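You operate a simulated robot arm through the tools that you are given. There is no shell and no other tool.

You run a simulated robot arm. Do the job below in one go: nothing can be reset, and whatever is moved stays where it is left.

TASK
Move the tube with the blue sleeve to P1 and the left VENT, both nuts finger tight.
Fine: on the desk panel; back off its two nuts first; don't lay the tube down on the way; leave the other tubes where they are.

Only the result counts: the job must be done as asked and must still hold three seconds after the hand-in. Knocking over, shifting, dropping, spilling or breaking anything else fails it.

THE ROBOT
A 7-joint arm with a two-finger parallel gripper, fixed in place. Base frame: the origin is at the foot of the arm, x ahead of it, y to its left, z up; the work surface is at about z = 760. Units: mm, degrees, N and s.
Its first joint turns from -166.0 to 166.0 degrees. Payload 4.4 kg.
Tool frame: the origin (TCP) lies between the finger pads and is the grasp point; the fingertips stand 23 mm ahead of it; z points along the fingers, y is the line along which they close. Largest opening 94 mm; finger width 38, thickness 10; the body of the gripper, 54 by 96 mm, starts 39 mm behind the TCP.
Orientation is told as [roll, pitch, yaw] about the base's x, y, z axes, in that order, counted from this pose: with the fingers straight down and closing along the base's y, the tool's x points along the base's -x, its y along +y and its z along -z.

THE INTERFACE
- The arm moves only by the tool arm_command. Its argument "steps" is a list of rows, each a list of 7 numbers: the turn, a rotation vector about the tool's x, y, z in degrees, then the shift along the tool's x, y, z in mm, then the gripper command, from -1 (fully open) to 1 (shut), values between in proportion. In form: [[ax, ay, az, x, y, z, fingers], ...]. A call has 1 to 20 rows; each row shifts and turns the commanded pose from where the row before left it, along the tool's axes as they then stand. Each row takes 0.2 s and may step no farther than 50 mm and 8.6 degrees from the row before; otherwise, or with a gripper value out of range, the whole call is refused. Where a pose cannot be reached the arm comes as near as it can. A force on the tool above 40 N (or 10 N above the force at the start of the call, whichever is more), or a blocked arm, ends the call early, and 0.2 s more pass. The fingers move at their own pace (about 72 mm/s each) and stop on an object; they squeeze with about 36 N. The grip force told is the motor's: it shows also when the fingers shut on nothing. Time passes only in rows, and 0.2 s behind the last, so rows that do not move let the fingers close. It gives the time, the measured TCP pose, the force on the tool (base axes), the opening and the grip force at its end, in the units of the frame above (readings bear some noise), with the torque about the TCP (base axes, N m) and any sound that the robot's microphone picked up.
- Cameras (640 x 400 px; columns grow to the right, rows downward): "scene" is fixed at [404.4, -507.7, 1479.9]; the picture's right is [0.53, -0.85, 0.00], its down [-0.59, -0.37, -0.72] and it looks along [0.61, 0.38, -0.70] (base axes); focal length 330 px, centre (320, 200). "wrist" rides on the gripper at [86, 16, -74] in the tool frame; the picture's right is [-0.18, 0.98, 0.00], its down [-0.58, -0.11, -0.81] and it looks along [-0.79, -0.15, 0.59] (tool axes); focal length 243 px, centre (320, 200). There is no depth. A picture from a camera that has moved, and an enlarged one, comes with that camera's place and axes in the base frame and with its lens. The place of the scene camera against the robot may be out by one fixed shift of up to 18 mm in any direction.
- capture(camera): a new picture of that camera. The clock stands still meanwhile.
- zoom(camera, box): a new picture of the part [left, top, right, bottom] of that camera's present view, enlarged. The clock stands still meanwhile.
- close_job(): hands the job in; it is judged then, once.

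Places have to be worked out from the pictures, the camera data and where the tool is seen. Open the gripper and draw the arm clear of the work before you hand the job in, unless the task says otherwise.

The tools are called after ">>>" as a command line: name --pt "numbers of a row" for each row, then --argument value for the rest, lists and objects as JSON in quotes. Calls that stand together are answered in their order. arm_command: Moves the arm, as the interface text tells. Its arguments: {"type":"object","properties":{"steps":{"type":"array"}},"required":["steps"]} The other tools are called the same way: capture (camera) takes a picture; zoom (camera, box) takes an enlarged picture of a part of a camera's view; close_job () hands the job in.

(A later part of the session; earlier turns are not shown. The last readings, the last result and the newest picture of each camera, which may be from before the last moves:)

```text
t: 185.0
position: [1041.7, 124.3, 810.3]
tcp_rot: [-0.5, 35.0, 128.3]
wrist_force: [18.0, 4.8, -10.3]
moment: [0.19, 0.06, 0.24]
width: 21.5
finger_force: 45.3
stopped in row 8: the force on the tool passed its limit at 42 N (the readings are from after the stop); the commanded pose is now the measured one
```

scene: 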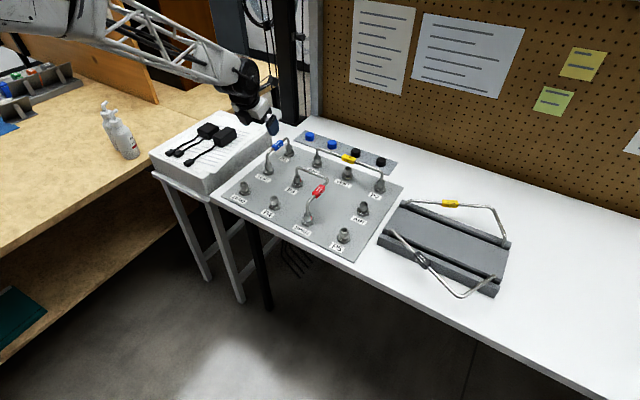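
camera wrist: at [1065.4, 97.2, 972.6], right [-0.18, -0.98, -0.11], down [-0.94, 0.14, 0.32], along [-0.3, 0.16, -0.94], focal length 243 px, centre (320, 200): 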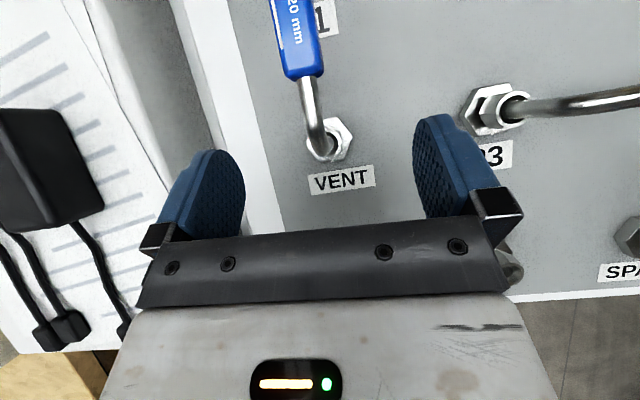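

~108° done. Trim and do 8° more, then regrip.

>>> arm_command --pt "0 0 0 0 -0.4 0.3 1" --pt "0 0 0 0 0 0 1" --pt "-2.29 0 3.28 -0.06 -0.78 0.08 1" --pt "0 0 0 0 0 0 1" --pt "-2.29 0 3.28 -0.06 -0.78 0.08 1" --pt "0 0 0 0 0 0 1" --pt "0 0 0 0 0 0 1"

>>> arm_command --pt "0 0 0 0 0 0 0.15" --pt "0 0 0 0 0 0 0.15" --pt "0 0 0 0 0 0 0.15" --pt "4.59 0 -6.55 0.09 1.67 0.06 0.15" --pt "4.59 0 -6.55 0.09 1.67 0.06 0.15" --pt "4.59 0 -6.55 0.09 1.67 0.06 0.15" --pt "4.59 0 -6.55 0.09 1.67 0.06 0.15" --pt "4.59 0 -6.55 0.09 1.67 0.06 0.15" --pt "4.59 0 -6.55 0.09 1.67 0.06 0.15" --pt "4.59 0 -6.55 0.09 1.67 0.06 0.15" --pt "1.6 0 -2.28 0.03 0.58 0.02 0.15" --pt "0 0 0 0 0 0 0.15" --pt "0 0 0 0 0 0 0.15"

>>> zoom --camera "wrist" --box '[230, 80, 410, 240]'

```text
t: 186.6
position: [1044.4, 126.3, 809.1]
tcp_rot: [-0.5, 35.0, 120.2]
wrist_force: [-19.7, 18.0, 1.7]
moment: [0.01, 0.36, -0.1]
width: 21.4
finger_force: 45.5
```

```text
t: 189.4
position: [1038.3, 113.9, 809.7]
tcp_rot: [-0.4, 35.4, 179.2]
wrist_force: [-0.2, -0.5, 0.6]
moment: [-0.03, -0.02, 0.01]
width: 39.9
finger_force: 0.1
```

```text
2.50 times, centred on (320, 160) of wrist
camera zoom: at [1064.6, 96.6, 919.4], right [-0.16, -0.98, -0.11], down [-0.94, 0.12, 0.32], along [-0.3, 0.16, -0.94], focal length 606 px, centre (320, 300)
```

zoom: 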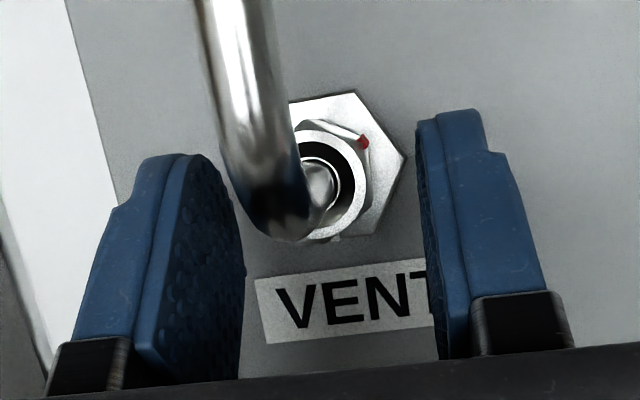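

Mark at about −55°, ~34° to go if tight is near −84°. The nut is centred; close and turn carefully, watching torque.

>>> arm_command --pt "0 0 0 0 0.1 0 0.15" --pt "0 0 0 0 0 0 0.48" --pt "0 0 0 0 0 0 0.5" --pt "0 0 0 0 0 0 0.54" --pt "0 0 0 0 0 0 0.6" --pt "0 0 0 0 0 0 1" --pt "0 0 0 0 0 0 1"

>>> arm_command --pt "-2.29 0 3.28 -0.06 -0.82 0.08 1" --pt "0 0 0 0 0 0 1" --pt "-2.29 0 3.28 -0.06 -0.82 0.08 1" --pt "0 0 0 0 0 0 1" --pt "-2.29 0 3.28 -0.06 -0.82 0.08 1" --pt "0 0 0 0 0 0 1" --pt "0 0 0 0 0 0 1"

```text
t: 191.0
position: [1037.1, 115.5, 809.0]
tcp_rot: [-0.3, 35.4, 179.2]
wrist_force: [3.0, 17.8, -1.3]
moment: [0.15, -0.05, 0.23]
width: 21.5
finger_force: 44.9
```

```text
t: 192.6
position: [1037.8, 116.6, 808.9]
tcp_rot: [-0.4, 35.4, 167.1]
wrist_force: [1.1, 15.1, -1.9]
moment: [0.05, 0.03, 0.19]
width: 21.4
finger_force: 44.6
```

Still free (torque ≈0). Trim and go 8° more.

>>> arm_command --pt "0 0 0 0 -0.4 0 1" --pt "-2.29 0 3.28 -0.06 -0.82 0.08 1" --pt "0 0 0 0 0 0 1" --pt "-2.29 0 3.28 -0.06 -0.82 0.08 1" --pt "0 0 0 0 0 0 1" --pt "0 0 0 0 0 0 1"

```text
t: 193.7
position: [1037.9, 119.4, 809.8]
tcp_rot: [-0.6, 35.3, 159.0]
wrist_force: [17.2, -1.3, -8.1]
moment: [-0.17, -0.05, 0.07]
width: 21.4
finger_force: 45.1
stopped in row 5: the force on the tool passed its limit at 42 N (the readings are from after the stop); the commanded pose is now the measured one
```

Still no torque about the nut. Trim inward and continue 8°.

>>> arm_command --pt "0 0 0 0.26 -0.1 0.4 1" --pt "0 0 0 0 0 0 1" --pt "-2.29 0 3.28 -0.06 -0.8 0.08 1" --pt "0 0 0 0 0 0 1" --pt "-2.29 0 3.28 -0.06 -0.8 0.08 1" --pt "0 0 0 0 0 0 1" --pt "0 0 0 0 0 0 1"

```text
t: 195.3
position: [1039.8, 119.9, 808.8]
tcp_rot: [-0.6, 35.1, 151.1]
wrist_force: [32.1, 4.8, -15.3]
moment: [-0.04, -0.22, 0.28]
width: 21.1
finger_force: 45.4
```

~144° done and still free. Trim (−0.5 y, inward 0.7, down 0.4), then turn by 4° steps.

>>> arm_command --pt "0 0 0 0.17 -0.25 0.36 1" --pt "0 0 0 0.17 -0.25 0.36 1" --pt "0 0 0 0 0 0 1" --pt "-2.29 0 3.28 -0.06 -0.8 0.08 1" --pt "0 0 0 0 0 0 1" --pt "0 0 0 0 0 0 1"

```text
t: 196.7
position: [1041.1, 121.1, 809.9]
tcp_rot: [-0.6, 35.2, 147.0]
wrist_force: [-31.8, 16.5, 5.4]
moment: [0.0, 0.57, 0.16]
width: 21.6
finger_force: 45.3
```

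Some resistance now (~0.2 N m). Trim outward half a millimetre and turn 4° more.

>>> arm_command --pt "0 0 0 -0.37 0 -0.26 1" --pt "0 0 0 0 0 0 1" --pt "-2.29 0 3.28 -0.04 -0.8 0.05 1" --pt "0 0 0 0 0 0 1" --pt "0 0 0 0 0 0 1"

```text
t: 197.9
position: [1040.7, 122.7, 808.3]
tcp_rot: [-0.7, 35.2, 143.0]
wrist_force: [2.0, 2.8, -12.0]
moment: [-0.05, 0.33, 0.14]
width: 21.5
finger_force: 45.3
```

Torque ~0.1 N m. Another 4°.

>>> arm_command --pt "0 0 0 -0.1 0 0.2 1" --pt "-2.29 0 3.28 -0.04 -0.8 0.05 1" --pt "0 0 0 0 0 0 1" --pt "0 0 0 0 0 0 1"

```text
t: 198.9
position: [1041.5, 122.4, 807.9]
tcp_rot: [-0.7, 35.2, 139.0]
wrist_force: [15.0, -15.6, -10.8]
moment: [-0.47, -0.06, 0.14]
width: 21.7
finger_force: 45.0
```

Torque ~0.16 N m at ~156°. Let me see the mark and the nut's height.

>>> zoom --camera "wrist" --box '[270, 90, 370, 190]'

>>> zoom --camera "scene" --box '[253, 145, 283, 170]'

```text
4.00 times, centred on (320, 140) of wrist
camera zoom: at [1050.6, 90.8, 918.1], right [-0.75, -0.65, -0.12], down [-0.64, 0.69, 0.33], along [-0.13, 0.32, -0.94], focal length 970 px, centre (320, 440)
```

zoom: 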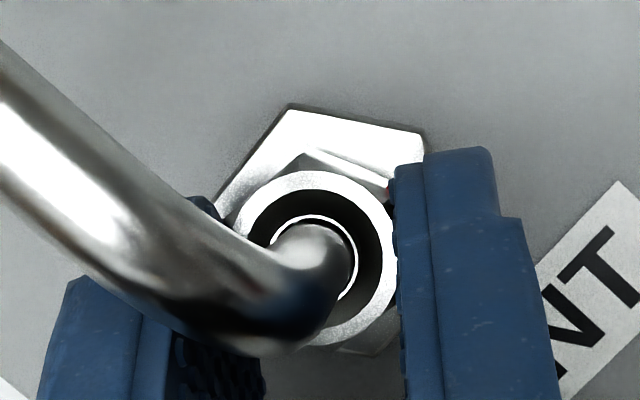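

```text
16.00 times, centred on (268, 158) of scene
camera zoom: at [404.4, -507.7, 1479.9], right [0.53, -0.85, 0.0], down [-0.59, -0.37, -0.72], along [0.61, 0.38, -0.7], focal length 5276 px, centre (1152, 880)
```

zoom: 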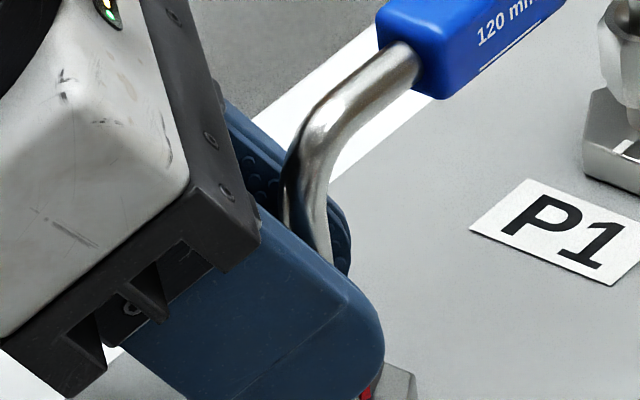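

The mark is at roughly 265–270°, near where tight nuts sit. Continue in 3–4° steps until torque clearly rises.

>>> arm_command --pt "0 0 0 0.22 0 0.39 1" --pt "0 0 0 0 0 0 1" --pt "-2.29 0 3.28 -0.04 -0.8 0.05 1" --pt "0 0 0 0 0 0 1" --pt "0 0 0 0 0 0 1"

```text
t: 200.1
position: [1042.1, 123.2, 808.7]
tcp_rot: [-0.6, 35.1, 134.9]
wrist_force: [-13.7, -29.4, 9.3]
moment: [-0.6, 0.53, -0.22]
width: 21.5
finger_force: 45.1
```

Torque ~0.15 N m. Trim +0.7 along tool y and turn another 4°.

>>> arm_command --pt "0 0 0 0.1 0.7 0 1" --pt "0 0 0 0 0 0 1" --pt "0 0 0 0 0 0 1" --pt "-2.29 0 3.28 -0.04 -0.75 0.05 1" --pt "0 0 0 0 0 0 1" --pt "0 0 0 0 0 0 1"

```text
t: 201.5
position: [1042.0, 123.5, 809.2]
tcp_rot: [-0.8, 35.1, 131.0]
wrist_force: [6.2, 3.5, 4.3]
moment: [-0.34, -0.03, 0.25]
width: 21.8
finger_force: 45.3
```

Torque residual ~0.17 N m at ~164°. I continue 4° more and compare.

>>> arm_command --pt "-2.29 0 3.28 -0.04 -0.75 0.05 1" --pt "0 0 0 0 0 0 1" --pt "0 0 0 0 0 0 1"

```text
t: 202.4
position: [1042.8, 123.5, 808.2]
tcp_rot: [-0.8, 35.0, 127.0]
wrist_force: [14.8, 2.3, -9.3]
moment: [-0.01, 0.13, 0.36]
width: 21.6
finger_force: 45.2
stopped in row 3: the force on the tool passed its limit at 41 N (the readings are from after the stop); the commanded pose is now the measured one
```

Torque has crept to ~0.20 N m and the nut's snug point (flats parallel to the hex) seems to have been near yaw 150. I release and inspect mark and nut height.

>>> arm_command --pt "0 0 0 0 0 0 0.5" --pt "0 0 0 0 0 0 0.15" --pt "0 0 0 0 0 0 0.0" --pt "0 0 0 0 0 0 0.0"

>>> zoom --camera "wrist" --box '[270, 90, 370, 190]'

>>> zoom --camera "scene" --box '[253, 150, 283, 175]'

```text
t: 203.4
position: [1041.3, 124.4, 808.0]
tcp_rot: [-0.8, 35.1, 126.9]
wrist_force: [0.0, 0.2, -0.6]
moment: [0.02, 0.04, -0.02]
width: 47.1
finger_force: 0.1
```

```text
4.00 times, centred on (320, 140) of wrist
camera zoom: at [1045.3, 90.8, 918.0], right [-0.87, -0.48, -0.12], down [-0.49, 0.81, 0.33], along [-0.06, 0.34, -0.94], focal length 970 px, centre (320, 440)
```

zoom: 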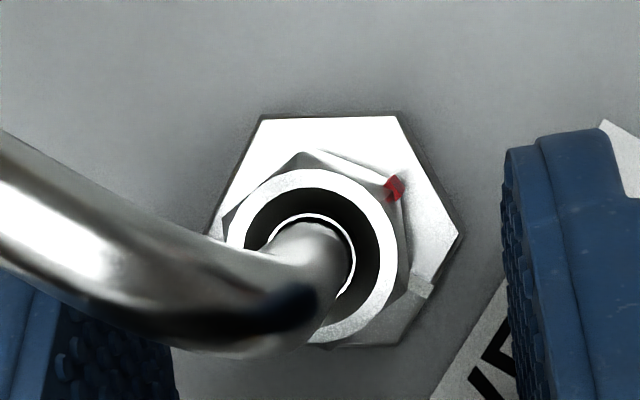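

```text
16.00 times, centred on (268, 162) of scene
camera zoom: at [404.4, -507.7, 1479.9], right [0.53, -0.85, 0.0], down [-0.59, -0.37, -0.72], along [0.61, 0.38, -0.7], focal length 5276 px, centre (1152, 800)
```

zoom: 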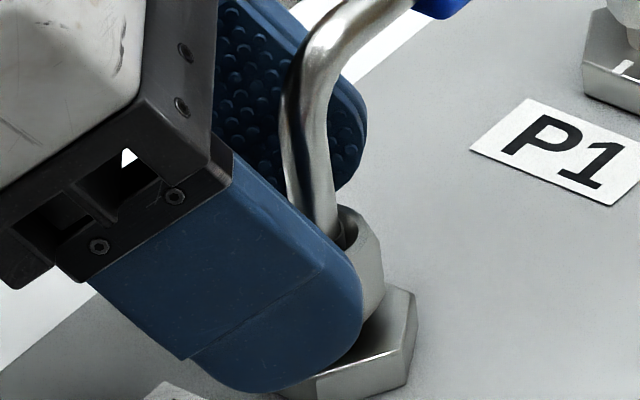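

The mark reads ~249°, i.e. the nut has turned ~175° in total. I swing back to yaw 178 (so no finger is under the tube), then rise to compare nut heights with the untouched tight nuts.

>>> arm_command --pt "4.59 0 -6.55 0.09 1.67 0.06 0.0" --pt "4.59 0 -6.55 0.09 1.67 0.06 0.0" --pt "4.59 0 -6.55 0.09 1.67 0.06 0.0" --pt "4.59 0 -6.55 0.09 1.67 0.06 0.0" --pt "4.59 0 -6.55 0.09 1.67 0.06 0.0" --pt "4.59 0 -6.55 0.09 1.67 0.06 0.0" --pt "1.72 0 -2.46 0.03 0.63 0.02 0.0" --pt "0 0 0 0 0 0 -0.3" --pt "0 0 0 5.74 0 -8.19 -0.3" --pt "0 0 0 11.5 0 -16.4 -0.3" --pt "0 0 0 11.5 0 -16.4 -0.3" --pt "0 0 0 11.5 0 -16.4 -0.3" --pt "0 0 0 11.5 0 -16.4 -0.3" --pt "0 0 0 11.5 0 -16.4 -0.3" --pt "0 0 0 0 0 0 -0.3"

>>> zoom --camera "scene" --box '[253, 150, 283, 175]'

>>> zoom --camera "scene" --box '[282, 165, 312, 190]'

>>> zoom --camera "scene" --box '[302, 145, 332, 170]'

>>> zoom --camera "scene" --box '[273, 137, 303, 162]'

```text
t: 206.6
position: [1035.5, 115.2, 920.2]
tcp_rot: [-0.4, 35.5, 178.2]
wrist_force: [0.1, 0.8, 0.7]
moment: [0.0, 0.01, 0.04]
width: 61.1
finger_force: 0.1
```

```text
16.00 times, centred on (268, 162) of scene
camera zoom: at [404.4, -507.7, 1479.9], right [0.53, -0.85, 0.0], down [-0.59, -0.37, -0.72], along [0.61, 0.38, -0.7], focal length 5276 px, centre (1152, 800)
```

zoom: 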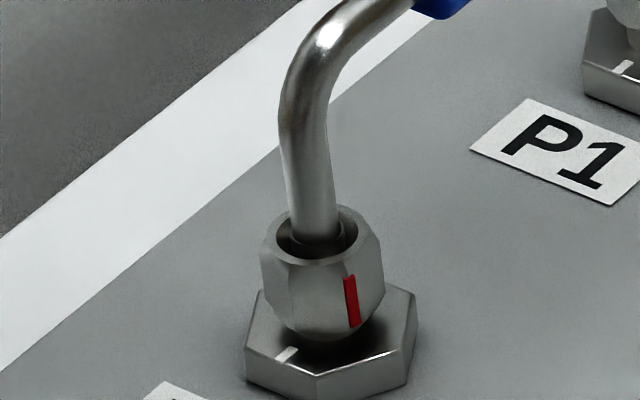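

```text
16.00 times, centred on (297, 178) of scene
camera zoom: at [404.4, -507.7, 1479.9], right [0.53, -0.85, 0.0], down [-0.59, -0.37, -0.72], along [0.61, 0.38, -0.7], focal length 5276 px, centre (688, 560)
```

zoom: 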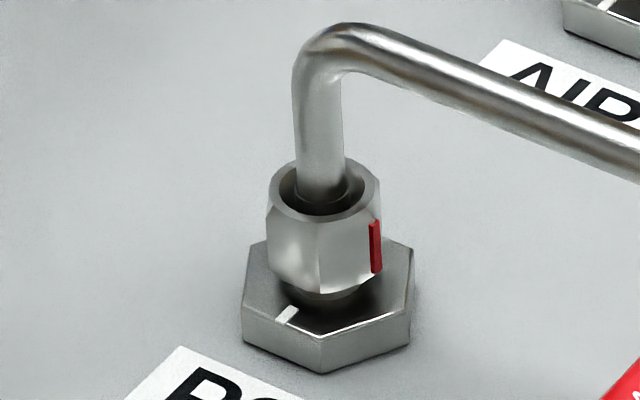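

```text
16.00 times, centred on (317, 158) of scene
camera zoom: at [404.4, -507.7, 1479.9], right [0.53, -0.85, 0.0], down [-0.59, -0.37, -0.72], along [0.61, 0.38, -0.7], focal length 5276 px, centre (368, 880)
```

zoom: 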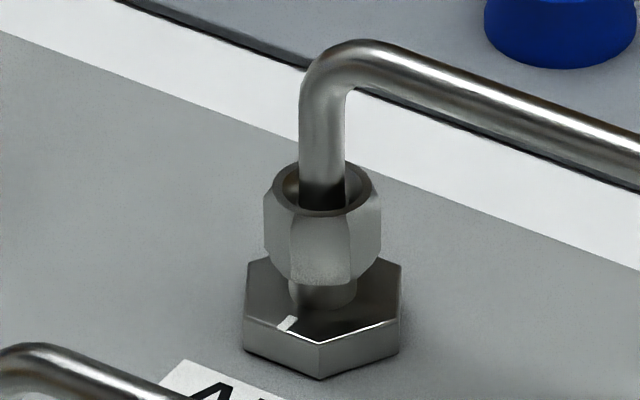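

```text
16.00 times, centred on (288, 150) of scene
camera zoom: at [404.4, -507.7, 1479.9], right [0.53, -0.85, 0.0], down [-0.59, -0.37, -0.72], along [0.61, 0.38, -0.7], focal length 5276 px, centre (832, 1008)
```

zoom: 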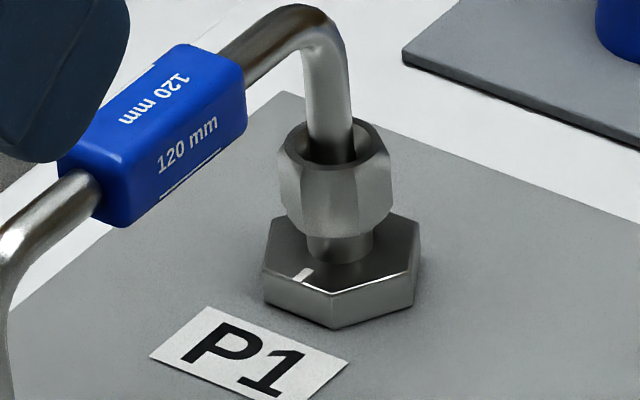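

VENT's nut is now as low as P3's tight one, with the mark ~20° past the usual spot and ~0.2 N m felt. To make sure it's properly finger tight I'll regrip (flats at yaw ~127) and feel for a firmer stop. Go back down with open fingers first.

>>> arm_command --pt "0 0 0 -11.5 0 16.4 -0.3" --pt "0 0 0 -11.5 0 16.4 -0.3" --pt "0 0 0 -11.5 0 16.4 -0.3" --pt "0 0 0 -11.5 0 16.4 -0.3" --pt "0 0 0 -11.5 0 16.4 -0.3" --pt "0 0 0 -6.3 0 9.0 0.0" --pt "0 0 0 0 0 0 0.0" --pt "-4.59 0 6.55 0.09 -1.67 0.06 0.0" --pt "-4.59 0 6.55 0.09 -1.67 0.06 0.0" --pt "-4.59 0 6.55 0.09 -1.67 0.06 0.0" --pt "-4.59 0 6.55 0.09 -1.67 0.06 0.0" --pt "-4.59 0 6.55 0.09 -1.67 0.06 0.0" --pt "-4.59 0 6.55 0.09 -1.67 0.06 0.0" --pt "-1.72 0 2.46 0.03 -0.63 0.02 0.0" --pt "0 0 0 0 0 0 0.15" --pt "0 0 0 0 0 0 0.15"

>>> zoom --camera "wrist" --box '[230, 80, 410, 240]'

```text
t: 210.0
position: [1042.7, 124.1, 806.7]
tcp_rot: [-0.8, 35.0, 126.9]
wrist_force: [-0.4, 0.0, 1.1]
moment: [0.01, 0.01, 0.0]
width: 40.0
finger_force: 0.0
```

```text
2.50 times, centred on (320, 160) of wrist
camera zoom: at [1045.3, 89.2, 916.6], right [-0.87, -0.48, -0.12], down [-0.49, 0.81, 0.33], along [-0.06, 0.34, -0.94], focal length 606 px, centre (320, 300)
```

zoom: 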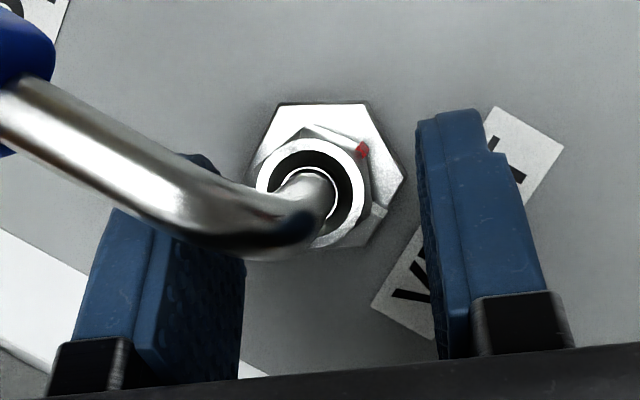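

The nut is ~1 mm left of the midline; shift −0.9 and close.

>>> arm_command --pt "0 0 0 0 -0.9 0 0.15" --pt "0 0 0 0 0 0 0.48" --pt "0 0 0 0 0 0 0.5" --pt "0 0 0 0 0 0 0.54" --pt "0 0 0 0 0 0 0.6" --pt "0 0 0 0 0 0 1" --pt "0 0 0 0 0 0 1"

```text
t: 211.6
position: [1043.3, 124.9, 806.7]
tcp_rot: [-0.8, 35.1, 126.9]
wrist_force: [10.0, 4.3, -2.2]
moment: [-0.22, 0.1, 0.31]
width: 21.6
finger_force: 44.9
```

Good grip. Turn 6° clockwise in small steps and read the torque.

>>> arm_command --pt "-1.72 0 2.46 0 -0.62 0 1" --pt "0 0 0 0 0 0 1" --pt "-1.72 0 2.46 0 -0.62 0 1" --pt "0 0 0 0 0 0 1" --pt "0 0 0 0 0 0 1"

```text
t: 212.8
position: [1045.3, 124.3, 806.8]
tcp_rot: [-0.8, 35.0, 120.9]
wrist_force: [2.9, 12.7, 2.9]
moment: [-0.31, 0.17, 0.31]
width: 21.5
finger_force: 45.3
```

Residual torque ~0.20 N m. 8° more.

>>> arm_command --pt "0 0 0 0 -0.2 0 1" --pt "-2.29 0 3.28 0 -0.8 0 1" --pt "0 0 0 0 0 0 1" --pt "-2.29 0 3.28 0 -0.8 0 1" --pt "0 0 0 0 0 0 1" --pt "0 0 0 0 0 0 1"

```text
t: 214.2
position: [1045.1, 125.5, 806.2]
tcp_rot: [-0.8, 34.9, 112.8]
wrist_force: [-3.4, -0.5, 8.1]
moment: [-0.21, 0.38, 0.08]
width: 21.7
finger_force: 44.6
```

Torque ~0.12 N m — no firm stop yet. Check that the nut is still turning with the jaws.

>>> zoom --camera "wrist" --box '[270, 90, 370, 190]'

>>> zoom --camera "scene" --box '[253, 150, 283, 175]'

```text
4.00 times, centred on (320, 140) of wrist
camera zoom: at [1040.4, 91.5, 916.4], right [-0.96, -0.25, -0.12], down [-0.27, 0.9, 0.33], along [0.02, 0.35, -0.94], focal length 970 px, centre (320, 440)
```

zoom: 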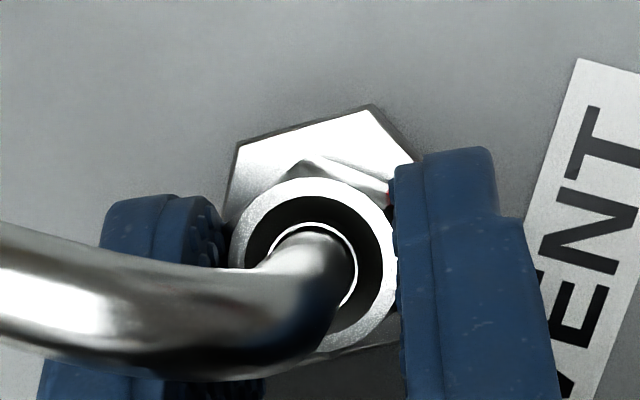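

```text
16.00 times, centred on (268, 162) of scene
camera zoom: at [404.4, -507.7, 1479.9], right [0.53, -0.85, 0.0], down [-0.59, -0.37, -0.72], along [0.61, 0.38, -0.7], focal length 5276 px, centre (1152, 800)
```

zoom: 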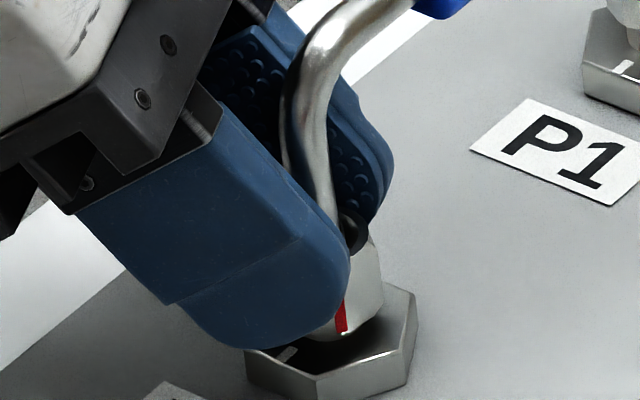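

The nut still turns at a low, flat torque (~0.15 N m), beginning right where the flats match the base hex — the same spot where the untouched tight nuts rest. I've gone ~38° past it, so I'll back up past that point in the same grip and re-tighten to just beyond it, ending on a tightening move.

>>> arm_command --pt "2.29 0 -3.28 0.06 0.8 -0.08 1" --pt "0 0 0 0 0 0 1" --pt "2.29 0 -3.28 0.06 0.8 -0.08 1" --pt "0 0 0 0 0 0 1" --pt "2.29 0 -3.28 0.06 0.8 -0.08 1" --pt "0 0 0 0 0 0 1" --pt "2.29 0 -3.28 0.06 0.8 -0.08 1" --pt "0 0 0 0 0 0 1" --pt "0 0 0 0 0 0 1"

```text
t: 216.0
position: [1043.3, 125.0, 807.1]
tcp_rot: [-0.7, 35.1, 128.9]
wrist_force: [8.3, -6.7, -4.3]
moment: [-0.13, -0.15, -0.3]
width: 21.9
finger_force: 45.1
stopped in row 9: the force on the tool passed its limit at 40 N (the readings are from after the stop); the commanded pose is now the measured one
```

Loosening shows a bigger resistance (−0.33 N m), so it really was tight. Continue back another 16°.

>>> arm_command --pt "0 0 0 0 -0.1 0.1 1" --pt "2.29 0 -3.28 0.06 0.8 -0.08 1" --pt "0 0 0 0 0 0 1" --pt "2.29 0 -3.28 0.06 0.8 -0.08 1" --pt "0 0 0 0 0 0 1" --pt "2.29 0 -3.28 0.06 0.8 -0.08 1" --pt "0 0 0 0 0 0 1" --pt "0 0 0 0 0 0 1"

```text
t: 217.8
position: [1040.9, 122.5, 807.6]
tcp_rot: [-0.6, 35.1, 141.0]
wrist_force: [-16.3, -6.4, -9.0]
moment: [-0.22, 0.28, -0.3]
width: 21.5
finger_force: 44.5
```

Friction about ±0.12–0.15 N m in this zone. Continue back to about yaw 157.

>>> arm_command --pt "0 0 0 -0.15 0.4 0 1" --pt "2.29 0 -3.28 0.06 0.8 -0.08 1" --pt "0 0 0 0 0 0 1" --pt "2.29 0 -3.28 0.06 0.8 -0.08 1" --pt "0 0 0 0 0 0 1" --pt "2.29 0 -3.28 0.06 0.8 -0.08 1" --pt "0 0 0 0 0 0 1" --pt "2.29 0 -3.28 0.06 0.8 -0.08 1" --pt "0 0 0 0 0 0 1" --pt "0 0 0 0 0 0 1"

```text
t: 220.0
position: [1038.3, 120.2, 808.7]
tcp_rot: [-0.6, 35.3, 157.0]
wrist_force: [-23.2, 6.6, -3.8]
moment: [-0.06, 0.4, -0.09]
width: 21.3
finger_force: 44.8
```

Free again at yaw 157. Now tighten in 4° steps, reading torque each time.

>>> arm_command --pt "0 0 0 -0.25 0 -0.17 1" --pt "0 0 0 -0.25 0 -0.17 1" --pt "-2.29 0 3.28 -0.06 -0.8 0.08 1" --pt "0 0 0 0 0 0 1" --pt "-2.29 0 3.28 -0.06 -0.8 0.08 1" --pt "0 0 0 0 0 0 1" --pt "0 0 0 0 0 0 1"

>>> arm_command --pt "-2.29 0 3.28 -0.06 -0.8 0.08 1" --pt "0 0 0 0 0 0 1" --pt "0 0 0 0 0 0 1"

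>>> arm_command --pt "-2.29 0 3.28 -0.06 -0.8 0.08 1" --pt "0 0 0 0 0 0 1" --pt "0 0 0 0 0 0 1"

```text
t: 221.6
position: [1037.9, 121.2, 808.5]
tcp_rot: [-0.8, 35.2, 148.9]
wrist_force: [30.1, -11.2, -17.6]
moment: [-0.26, -0.15, 0.2]
width: 21.4
finger_force: 44.9
```

```text
t: 222.4
position: [1039.8, 123.5, 809.2]
tcp_rot: [-0.6, 35.1, 144.8]
wrist_force: [23.8, -18.6, -7.1]
moment: [-0.41, -0.07, 0.16]
width: 21.4
finger_force: 45.3
```

```text
t: 223.2
position: [1039.9, 122.5, 808.8]
tcp_rot: [-0.7, 35.2, 140.9]
wrist_force: [5.7, -21.5, 7.7]
moment: [-0.73, -0.1, -0.01]
width: 21.7
finger_force: 45.1
```

Torque 0.13–0.18 N m from yaw 149 on. Two more 4° steps, then release.

>>> arm_command --pt "0 0 0 0.3 0.35 0.2 1" --pt "0 0 0 0 0 0 1" --pt "-2.29 0 3.28 -0.04 -0.8 0.06 1" --pt "0 0 0 0 0 0 1" --pt "-2.29 0 3.28 -0.04 -0.8 0.06 1" --pt "0 0 0 0 0 0 1" --pt "0 0 0 0 0 0 1"

```text
t: 224.8
position: [1041.1, 124.6, 808.1]
tcp_rot: [-0.9, 35.2, 133.0]
wrist_force: [1.1, 0.0, 16.6]
moment: [-0.34, 0.02, 0.14]
width: 21.3
finger_force: 45.3
```

VENT's nut is at ~17° past the snug point with ~0.15 N m. Release, swing back square, and rise.

>>> arm_command --pt "0 0 0 0 0 0 0.5" --pt "0 0 0 0 0 0 0.15" --pt "0 0 0 0 0 0 0.0" --pt "4.59 0 -6.55 0.09 1.67 0.06 0.0" --pt "4.59 0 -6.55 0.09 1.67 0.06 0.0" --pt "4.59 0 -6.55 0.09 1.67 0.06 0.0" --pt "4.59 0 -6.55 0.09 1.67 0.06 0.0" --pt "4.59 0 -6.55 0.09 1.67 0.06 0.0" --pt "2.29 0 -3.28 0.03 0.84 0.02 0.0" --pt "0 0 0 0 0 0 -0.3" --pt "0 0 0 5.74 0 -8.19 -0.3" --pt "0 0 0 11.5 0 -16.4 -0.3" --pt "0 0 0 11.5 0 -16.4 -0.3" --pt "0 0 0 17.2 0 -24.6 -0.3" --pt "0 0 0 17.2 0 -24.6 -0.3" --pt "0 0 0 17.2 0 -24.6 -0.3" --pt "0 0 0 0 0 0 -0.3"

>>> zoom --camera "scene" --box '[253, 145, 303, 186]'

```text
t: 228.4
position: [1037.3, 115.9, 947.9]
tcp_rot: [-0.3, 35.5, 177.1]
wrist_force: [0.5, -0.1, 0.1]
moment: [-0.04, 0.03, -0.02]
width: 61.1
finger_force: 0.0
```

```text
9.76 times, centred on (278, 166) of scene
camera zoom: at [404.4, -507.7, 1479.9], right [0.53, -0.85, 0.0], down [-0.59, -0.37, -0.72], along [0.61, 0.38, -0.7], focal length 3217 px, centre (730, 537)
```

zoom: 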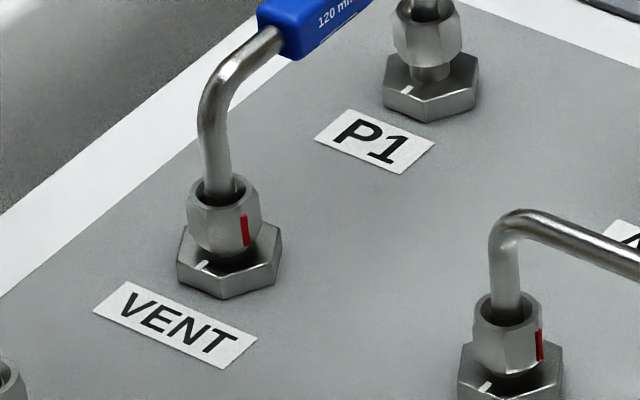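

VENT looks right. Now to P1: level the tool, rotate back to yaw ~1 at height.

>>> arm_command --pt "0 -7.1 0 0 0 0 -1" --pt "0 -7.1 0 0 0 0 -1" --pt "0 -7.1 0 0 0 0 -1" --pt "0 -7.1 0 0 0 0 -1" --pt "0 -7.1 0 0 0 0 -1" --pt "0 0 8.4 0 0 0 -1" --pt "0 0 8.4 0 0 0 -1" --pt "0 0 8.4 0 0 0 -1" --pt "0 0 8.4 0 0 0 -1" --pt "0 0 8.4 0 0 0 -1" --pt "0 0 8.4 0 0 0 -1" --pt "0 0 8.4 0 0 0 -1" --pt "0 0 8.4 0 0 0 -1" --pt "0 0 8.4 0 0 0 -1" --pt "0 0 8.4 0 0 0 -1" --pt "0 0 0 0 0 0 -1"

>>> arm_command --pt "0 0 8.4 0 0 0 -1" --pt "0 0 8.4 0 0 0 -1" --pt "0 0 8.4 0 0 0 -1" --pt "0 0 8.4 0 0 0 -1" --pt "0 0 8.4 0 0 0 -1" --pt "0 0 8.4 0 0 0 -1" --pt "0 0 8.4 0 0 0 -1" --pt "0 0 8.4 0 0 0 -1" --pt "0 0 8.4 0 0 0 -1" --pt "0 0 8.4 0 0 0 -1" --pt "0 0 8.1 0 0 0 -1" --pt "0 0 0 0 0 0 -1"

```text
t: 231.8
position: [1036.1, 114.3, 947.4]
tcp_rot: [0.0, -0.2, 93.1]
wrist_force: [-0.5, 0.0, 0.2]
moment: [0.02, 0.02, 0.02]
width: 94.0
finger_force: 0.0
```

```text
t: 234.4
position: [1034.6, 114.8, 947.2]
tcp_rot: [0.4, 0.0, 1.1]
wrist_force: [0.2, 0.5, 0.6]
moment: [-0.02, 0.01, -0.01]
width: 93.8
finger_force: 0.0
```

Level at yaw 1. Move above P1 (+12 mm outside) and tilt 25° outward at z≈947 to test the reach.

>>> arm_command --pt "0.4 0 0 -30 0.3 0 -1" --pt "0 0 0 -30 0.3 0 -1" --pt "0 0 0 -30 0.3 0 -1" --pt "0 0 0 -30 0.3 0 -1" --pt "0 0 0 -27 0.3 0 -1" --pt "0 8.3 0 0 0 0 -1" --pt "0 8.3 0 0 0 0 -1" --pt "0 8.4 0 0 0 0 -1" --pt "0 0 0 0 0 0 -1" --pt "0 0 0 0 0 0 -1"

>>> capture --camera "wrist"

>>> capture --camera "scene"

```text
t: 236.6
position: [1182.3, 119.6, 947.5]
tcp_rot: [-0.1, 24.9, 1.1]
wrist_force: [0.5, 0.2, -0.3]
moment: [-0.02, -0.02, 0.0]
width: 93.8
finger_force: 0.0
```

```text
taken
camera wrist: at [1134.9, 133.2, 1050.6], right [0.15, 0.99, -0.08], down [0.87, -0.09, 0.48], along [0.47, -0.14, -0.87], focal length 243 px, centre (320, 200)
```

wrist: 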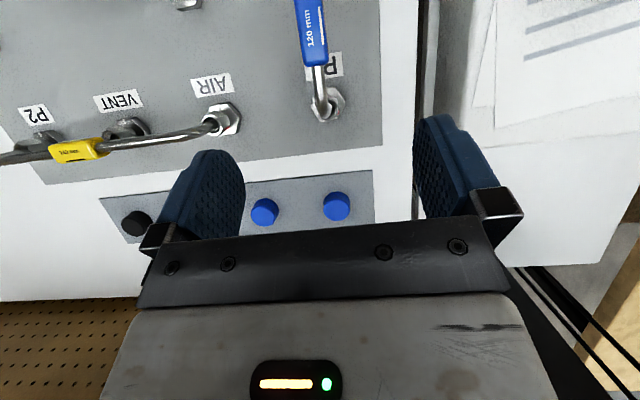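

```text
taken
```

scene: 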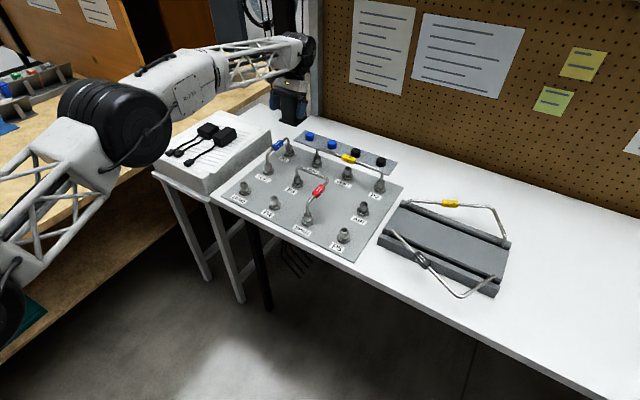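

Reach is fine. I shift −3.5 mm in y and go down to z≈862, then check P1's nut.

>>> arm_command --pt "0 0 0 0 -3.5 0 -1" --pt "0 0 0 -8.45 0 18.1 -1" --pt "0 0 0 -8.45 0 18.1 -1" --pt "0 0 0 -8.45 0 18.1 -1" --pt "0 0 0 -8.45 0 18.1 -1" --pt "0 0 0 -2.1 0 4.5 -1" --pt "0 0 0 0 0 0 -1" --pt "0 0 0 0 0 0 -1"

>>> capture --camera "wrist"

>>> zoom --camera "wrist" --box '[290, 100, 360, 170]'

```text
t: 238.4
position: [1182.6, 117.3, 862.2]
tcp_rot: [-0.1, 25.0, 1.2]
wrist_force: [0.1, 0.0, -0.1]
moment: [-0.02, 0.01, 0.02]
width: 93.7
finger_force: 0.1
```

```text
taken
camera wrist: at [1135.6, 130.5, 966.1], right [0.15, 0.99, -0.08], down [0.87, -0.09, 0.48], along [0.47, -0.14, -0.87], focal length 243 px, centre (320, 200)
```

wrist: 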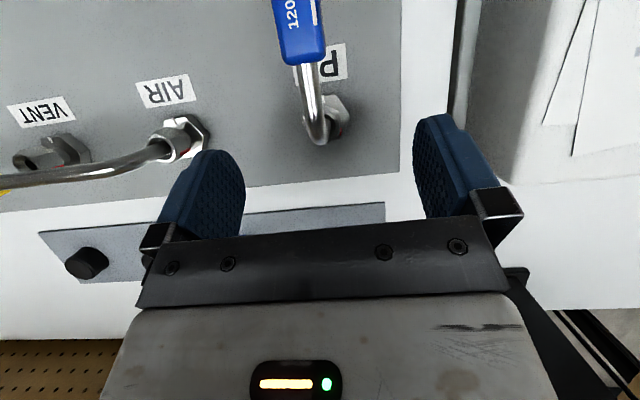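

```text
5.71 times, centred on (325, 135) of wrist
camera zoom: at [1135.6, 130.5, 966.1], right [0.15, 0.99, -0.08], down [0.87, -0.09, 0.48], along [0.47, -0.14, -0.87], focal length 1386 px, centre (291, 571)
```

zoom: 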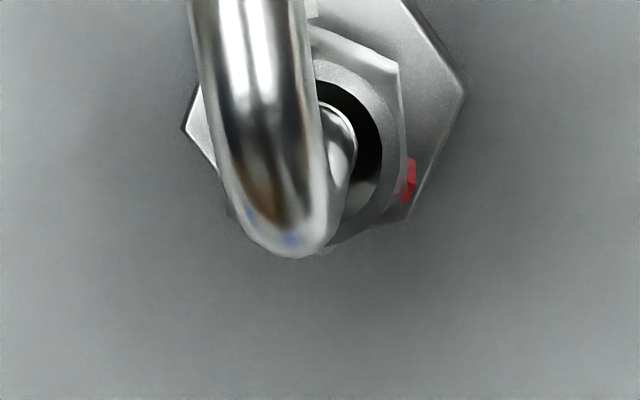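

P1's nut is about centred (≈0.5 mm right) with flats within ~3°. Descend to z≈812 and half-close.

>>> arm_command --pt "0 0 0 -4.2 0.4 9.06 -1" --pt "0 0 0 -4.2 0 9.06 -1" --pt "0 0 0 -4.2 0 9.06 -1" --pt "0 0 0 -4.2 0 9.06 -1" --pt "0 0 0 -4.2 0 9.06 -1" --pt "0 0 0 0 0 0 -1" --pt "0 0 0 0 0 0 0.15" --pt "0 0 0 0 0 0 0.15" --pt "0 0 0 0 0 0 0.15"

>>> zoom --camera "wrist" --box '[230, 80, 410, 240]'

>>> zoom --camera "scene" --box '[240, 90, 340, 173]'

```text
t: 240.4
position: [1184.7, 115.0, 813.8]
tcp_rot: [-0.1, 25.0, 1.3]
wrist_force: [0.4, -0.2, 0.9]
moment: [0.0, -0.01, -0.03]
width: 39.9
finger_force: 0.0
```

```text
2.50 times, centred on (320, 160) of wrist
camera zoom: at [1136.2, 129.7, 916.5], right [0.15, 0.99, -0.08], down [0.87, -0.09, 0.48], along [0.47, -0.14, -0.87], focal length 606 px, centre (320, 300)
```

zoom: 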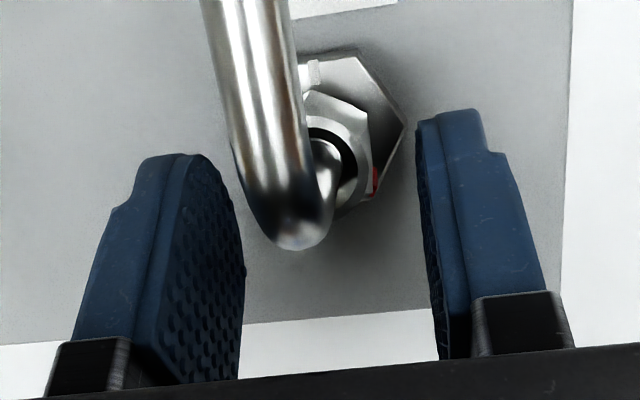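

```text
4.82 times, centred on (290, 132) of scene
camera zoom: at [404.4, -507.7, 1479.9], right [0.53, -0.85, 0.0], down [-0.59, -0.37, -0.72], along [0.61, 0.38, -0.7], focal length 1589 px, centre (465, 530)
```

zoom: 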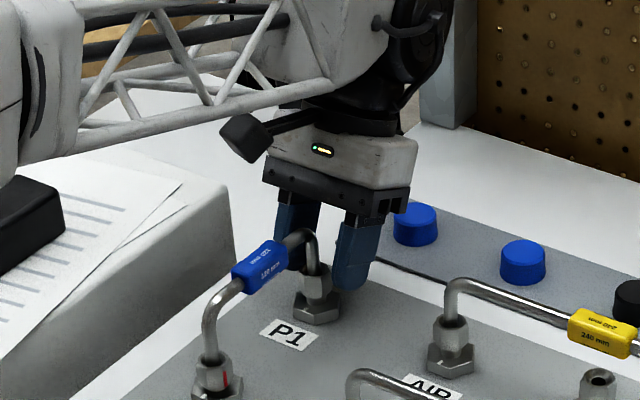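

Position is good; I shift 2 mm inward for fuller contact and close in stages.

>>> arm_command --pt "0 0 0 1.8 0 0.85 0.15" --pt "0 0 0 0 0 0 0.48" --pt "0 0 0 0 0 0 0.5" --pt "0 0 0 0 0 0 0.54" --pt "0 0 0 0 0 0 0.6" --pt "0 0 0 0 0 0 1" --pt "0 0 0 0 0 0 1"

```text
t: 242.0
position: [1180.8, 115.8, 812.3]
tcp_rot: [-0.1, 25.0, 1.2]
wrist_force: [2.0, -13.0, -0.2]
moment: [-0.24, -0.14, -0.12]
width: 21.4
finger_force: 44.8
```

Good grip. Trim −0.35 mm and turn 16° clockwise.

>>> arm_command --pt "0 0 0 0 -0.35 0 1" --pt "0 0 0 0 0 0 1" --pt "-1.69 0 3.63 -0.04 -0.78 0.09 1" --pt "0 0 0 0 0 0 1" --pt "-1.69 0 3.63 -0.04 -0.78 0.09 1" --pt "0 0 0 0 0 0 1" --pt "-1.69 0 3.63 -0.04 -0.78 0.09 1" --pt "0 0 0 0 0 0 1" --pt "-1.69 0 3.63 -0.04 -0.78 0.09 1" --pt "0 0 0 0 0 0 1" --pt "0 0 0 0 0 0 1"

```text
t: 244.4
position: [1180.2, 112.2, 813.8]
tcp_rot: [0.0, 25.0, -14.9]
wrist_force: [-19.6, 1.9, 13.8]
moment: [0.11, 0.55, 0.03]
width: 21.8
finger_force: 44.5
```

16° done. Trim inward 0.5, up 0.3, and go 16° more.

>>> arm_command --pt "0 0 0 0.29 -0.05 -0.03 1" --pt "0 0 0 0.28 -0.05 -0.03 1" --pt "-1.69 0 3.63 -0.04 -0.78 0.09 1" --pt "0 0 0 0 0 0 1" --pt "-1.69 0 3.63 -0.04 -0.78 0.09 1" --pt "0 0 0 0 0 0 1" --pt "-1.69 0 3.63 -0.04 -0.78 0.09 1" --pt "0 0 0 0 0 0 1" --pt "-1.69 0 3.63 -0.04 -0.78 0.09 1" --pt "0 0 0 0 0 0 1" --pt "0 0 0 0 0 0 1"

```text
t: 245.9
position: [1179.3, 111.0, 813.6]
tcp_rot: [0.0, 24.9, -23.8]
wrist_force: [3.4, -0.7, -0.4]
moment: [0.06, -0.16, 0.0]
width: 21.5
finger_force: 44.8
stopped in row 7: the force on the tool passed its limit at 41 N (the readings are from after the stop); the commanded pose is now the measured one
```

Force trip at yaw −24, residual forces tiny. Continue in 12° batches.

>>> arm_command --pt "-1.69 0 3.63 -0.04 -0.78 0.09 1" --pt "0 0 0 0 0 0 1" --pt "-1.69 0 3.63 -0.04 -0.78 0.09 1" --pt "0 0 0 0 0 0 1" --pt "-1.69 0 3.63 -0.04 -0.78 0.09 1" --pt "0 0 0 0 0 0 1" --pt "0 0 0 0 0 0 1"

```text
t: 247.2
position: [1177.8, 109.6, 812.6]
tcp_rot: [0.0, 24.8, -35.6]
wrist_force: [15.6, 2.4, -2.9]
moment: [0.15, -0.12, -0.08]
width: 21.5
finger_force: 45.1
stopped in row 6: the force on the tool passed its limit at 40 N (the readings are from after the stop); the commanded pose is now the measured one
```

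37° done. Trim and continue 12°.

>>> arm_command --pt "0 0 0 -0.25 0.3 -0.1 1" --pt "0 0 0 0 0 0 1" --pt "-1.69 0 3.63 -0.04 -0.76 0.09 1" --pt "0 0 0 0 0 0 1" --pt "-1.69 0 3.63 -0.04 -0.76 0.09 1" --pt "0 0 0 0 0 0 1" --pt "-1.69 0 3.63 -0.04 -0.76 0.09 1" --pt "0 0 0 0 0 0 1" --pt "0 0 0 0 0 0 1"

>>> zoom --camera "wrist" --box '[230, 80, 410, 240]'

```text
t: 249.2
position: [1178.3, 107.5, 812.3]
tcp_rot: [0.1, 24.9, -47.7]
wrist_force: [5.2, -1.3, -5.3]
moment: [0.03, 0.07, -0.03]
width: 21.3
finger_force: 45.3
```

```text
2.50 times, centred on (320, 160) of wrist
camera zoom: at [1156.8, 152.5, 915.5], right [0.84, 0.54, -0.08], down [0.5, -0.71, 0.49], along [0.21, -0.45, -0.87], focal length 606 px, centre (320, 300)
```

zoom: 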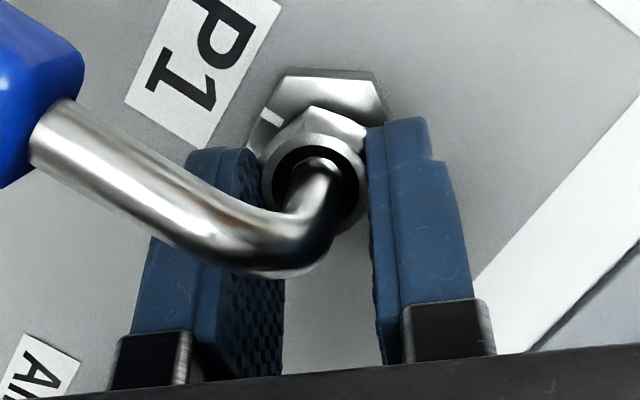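

49° done; tube clearance over the left finger still fine. 4° more, then regrip at yaw +8.

>>> arm_command --pt "-1.69 0 3.63 -0.04 -0.76 0.09 1" --pt "0 0 0 0 0 0 1" --pt "0 0 0 0 0 0 1"

>>> arm_command --pt "0 0 0 0 0 0 0.5" --pt "0 0 0 0 0 0 0.15" --pt "0 0 0 0 0 0 0.15" --pt "3.17 0 -6.8 0.07 1.45 0.03 0.15" --pt "3.17 0 -6.8 0.07 1.45 0.03 0.15" --pt "3.17 0 -6.8 0.07 1.45 0.03 0.15" --pt "3.17 0 -6.8 0.07 1.45 0.03 0.15" --pt "3.17 0 -6.8 0.07 1.45 0.03 0.15" --pt "3.17 0 -6.8 0.07 1.45 0.03 0.15" --pt "3.17 0 -6.8 0.07 1.45 0.03 0.15" --pt "3.17 0 -6.8 0.07 1.45 0.03 0.15" --pt "0 0 0 0 0 0 0.15" --pt "0 0 0 0 0 0 0.15"

>>> zoom --camera "wrist" --box '[230, 80, 410, 240]'

```text
t: 250.0
position: [1176.5, 106.5, 812.6]
tcp_rot: [0.0, 24.8, -51.5]
wrist_force: [28.8, 7.0, -12.9]
moment: [-0.63, -0.94, -0.22]
width: 21.7
finger_force: 44.8
```

```text
t: 252.8
position: [1179.3, 117.6, 814.7]
tcp_rot: [-0.1, 24.7, 8.3]
wrist_force: [-0.1, -0.3, 0.4]
moment: [0.01, 0.0, -0.03]
width: 40.1
finger_force: 0.1
```

```text
2.50 times, centred on (320, 160) of wrist
camera zoom: at [1130.0, 126.2, 916.7], right [0.02, 1.0, -0.08], down [0.87, 0.02, 0.49], along [0.49, -0.08, -0.87], focal length 606 px, centre (320, 300)
```

zoom: 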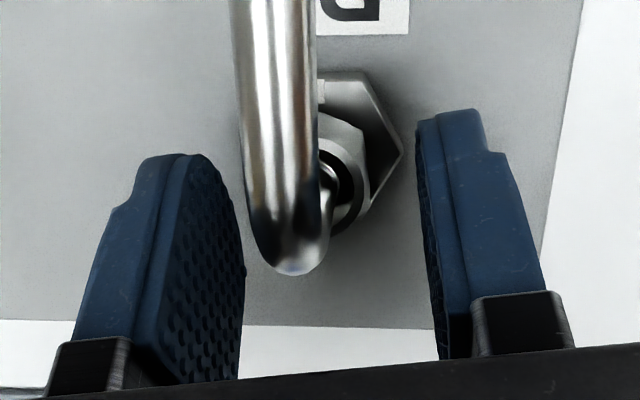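

53° turned (the last step brushed side load, so I'll limit the sweep to −48). Nut aligned at yaw 8; shift −0.7 mm, lower 1.5 mm, and close.

>>> arm_command --pt "0 0 0 -0.63 -0.6 1.36 0.15" --pt "0 0 0 0 0 0 0.48" --pt "0 0 0 0 0 0 0.5" --pt "0 0 0 0 0 0 0.54" --pt "0 0 0 0 0 0 0.6" --pt "0 0 0 0 0 0 1" --pt "0 0 0 0 0 0 1"

>>> arm_command --pt "-1.69 0 3.63 -0.04 -0.74 0.09 1" --pt "0 0 0 0 0 0 1" --pt "-1.69 0 3.63 -0.04 -0.74 0.09 1" --pt "0 0 0 0 0 0 1" --pt "-1.69 0 3.63 -0.04 -0.74 0.09 1" --pt "0 0 0 0 0 0 1" --pt "-1.69 0 3.63 -0.04 -0.74 0.09 1" --pt "0 0 0 0 0 0 1" --pt "0 0 0 0 0 0 1"

```text
t: 254.4
position: [1179.3, 116.1, 812.2]
tcp_rot: [-0.1, 24.9, 8.3]
wrist_force: [3.2, -10.0, -0.9]
moment: [-0.04, -0.1, 0.08]
width: 21.5
finger_force: 45.3
```

```text
t: 256.4
position: [1180.1, 113.8, 811.2]
tcp_rot: [-0.2, 24.8, -7.7]
wrist_force: [-35.8, -11.8, 11.3]
moment: [-0.05, 0.82, 0.15]
width: 21.5
finger_force: 45.4
```

16° more done; inward pull of 36 N. Trim 0.8 mm inward, −0.45 along tool y, and continue.

>>> arm_command --pt "0 0 0 0.4 -0.22 0.08 1" --pt "0 0 0 0.4 -0.22 0.08 1" --pt "0 0 0 0 0 0 1" --pt "-1.69 0 3.63 -0.04 -0.72 0.09 1" --pt "0 0 0 0 0 0 1" --pt "-1.69 0 3.63 -0.04 -0.72 0.09 1" --pt "0 0 0 0 0 0 1" --pt "-1.69 0 3.63 -0.04 -0.72 0.09 1" --pt "0 0 0 0 0 0 1" --pt "0 0 0 0 0 0 1"

```text
t: 258.6
position: [1179.0, 110.8, 809.8]
tcp_rot: [-0.1, 24.9, -19.7]
wrist_force: [-33.6, -14.9, 4.1]
moment: [0.12, 1.2, 0.23]
width: 21.5
finger_force: 44.7
```

Forces (−34,−15) again inward/tangential. Trim 0.7 inward, −0.6 along tool y and settle before continuing.

>>> arm_command --pt "0 0 0 0.32 -0.3 0.15 1" --pt "0 0 0 0.32 -0.3 0.15 1" --pt "0 0 0 0 0 0 1" --pt "0 0 0 0 0 0 1"

```text
t: 259.6
position: [1180.2, 111.4, 810.1]
tcp_rot: [0.0, 24.7, -19.7]
wrist_force: [36.3, 4.2, -12.4]
moment: [-0.21, -1.05, -0.18]
width: 21.6
finger_force: 45.2
```

Over-trimmed (stiff radially). Go back 0.33 mm outward.

>>> arm_command --pt "0 0 0 -0.3 0.2 -0.14 1" --pt "0 0 0 0 0 0 1" --pt "0 0 0 0 0 0 1"

>>> arm_command --pt "-1.69 0 3.63 -0.04 -0.7 0.09 1" --pt "0 0 0 0 0 0 1" --pt "-1.69 0 3.63 -0.04 -0.7 0.09 1" --pt "0 0 0 0 0 0 1" --pt "-1.69 0 3.63 -0.04 -0.7 0.09 1" --pt "0 0 0 0 0 0 1" --pt "0 0 0 0 0 0 1"

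```text
t: 260.4
position: [1179.8, 111.7, 810.2]
tcp_rot: [0.0, 24.8, -19.7]
wrist_force: [40.0, 16.7, -12.2]
moment: [0.22, -0.96, -0.28]
width: 21.5
finger_force: 44.9
```

```text
t: 262.0
position: [1177.9, 110.2, 809.8]
tcp_rot: [0.1, 24.8, -31.8]
wrist_force: [45.3, 20.5, -2.5]
moment: [0.43, -0.52, -0.38]
width: 21.3
finger_force: 45.4
```

Side load (45,20) N: trim +1.0 along tool y and 0.3 outward.

>>> arm_command --pt "0 0 0 -0.15 0.5 -0.07 1" --pt "0 0 0 -0.15 0.4 -0.07 1" --pt "0 0 0 0 0 0 1" --pt "0 0 0 0 0 0 1"

```text
t: 263.0
position: [1178.0, 110.7, 811.7]
tcp_rot: [0.0, 25.0, -31.8]
wrist_force: [-21.7, 7.6, 11.2]
moment: [0.67, 1.06, 0.05]
width: 21.6
finger_force: 44.4
```

Acceptable; slight trim and continue 12°.

>>> arm_command --pt "0 0 0 0.15 0 0 1" --pt "-1.69 0 3.63 -0.04 -0.7 0.09 1" --pt "0 0 0 0 0 0 1" --pt "-1.69 0 3.63 -0.04 -0.7 0.09 1" --pt "0 0 0 0 0 0 1" --pt "-1.69 0 3.63 -0.04 -0.7 0.09 1" --pt "0 0 0 0 0 0 1" --pt "0 0 0 0 0 0 1"

```text
t: 264.8
position: [1177.3, 108.4, 811.0]
tcp_rot: [-0.2, 25.0, -43.8]
wrist_force: [-10.5, 0.4, 3.2]
moment: [-0.13, -0.06, 0.07]
width: 21.4
finger_force: 44.9
stopped in row 8: the force on the tool passed its limit at 40 N (the readings are from after the stop); the commanded pose is now the measured one
```

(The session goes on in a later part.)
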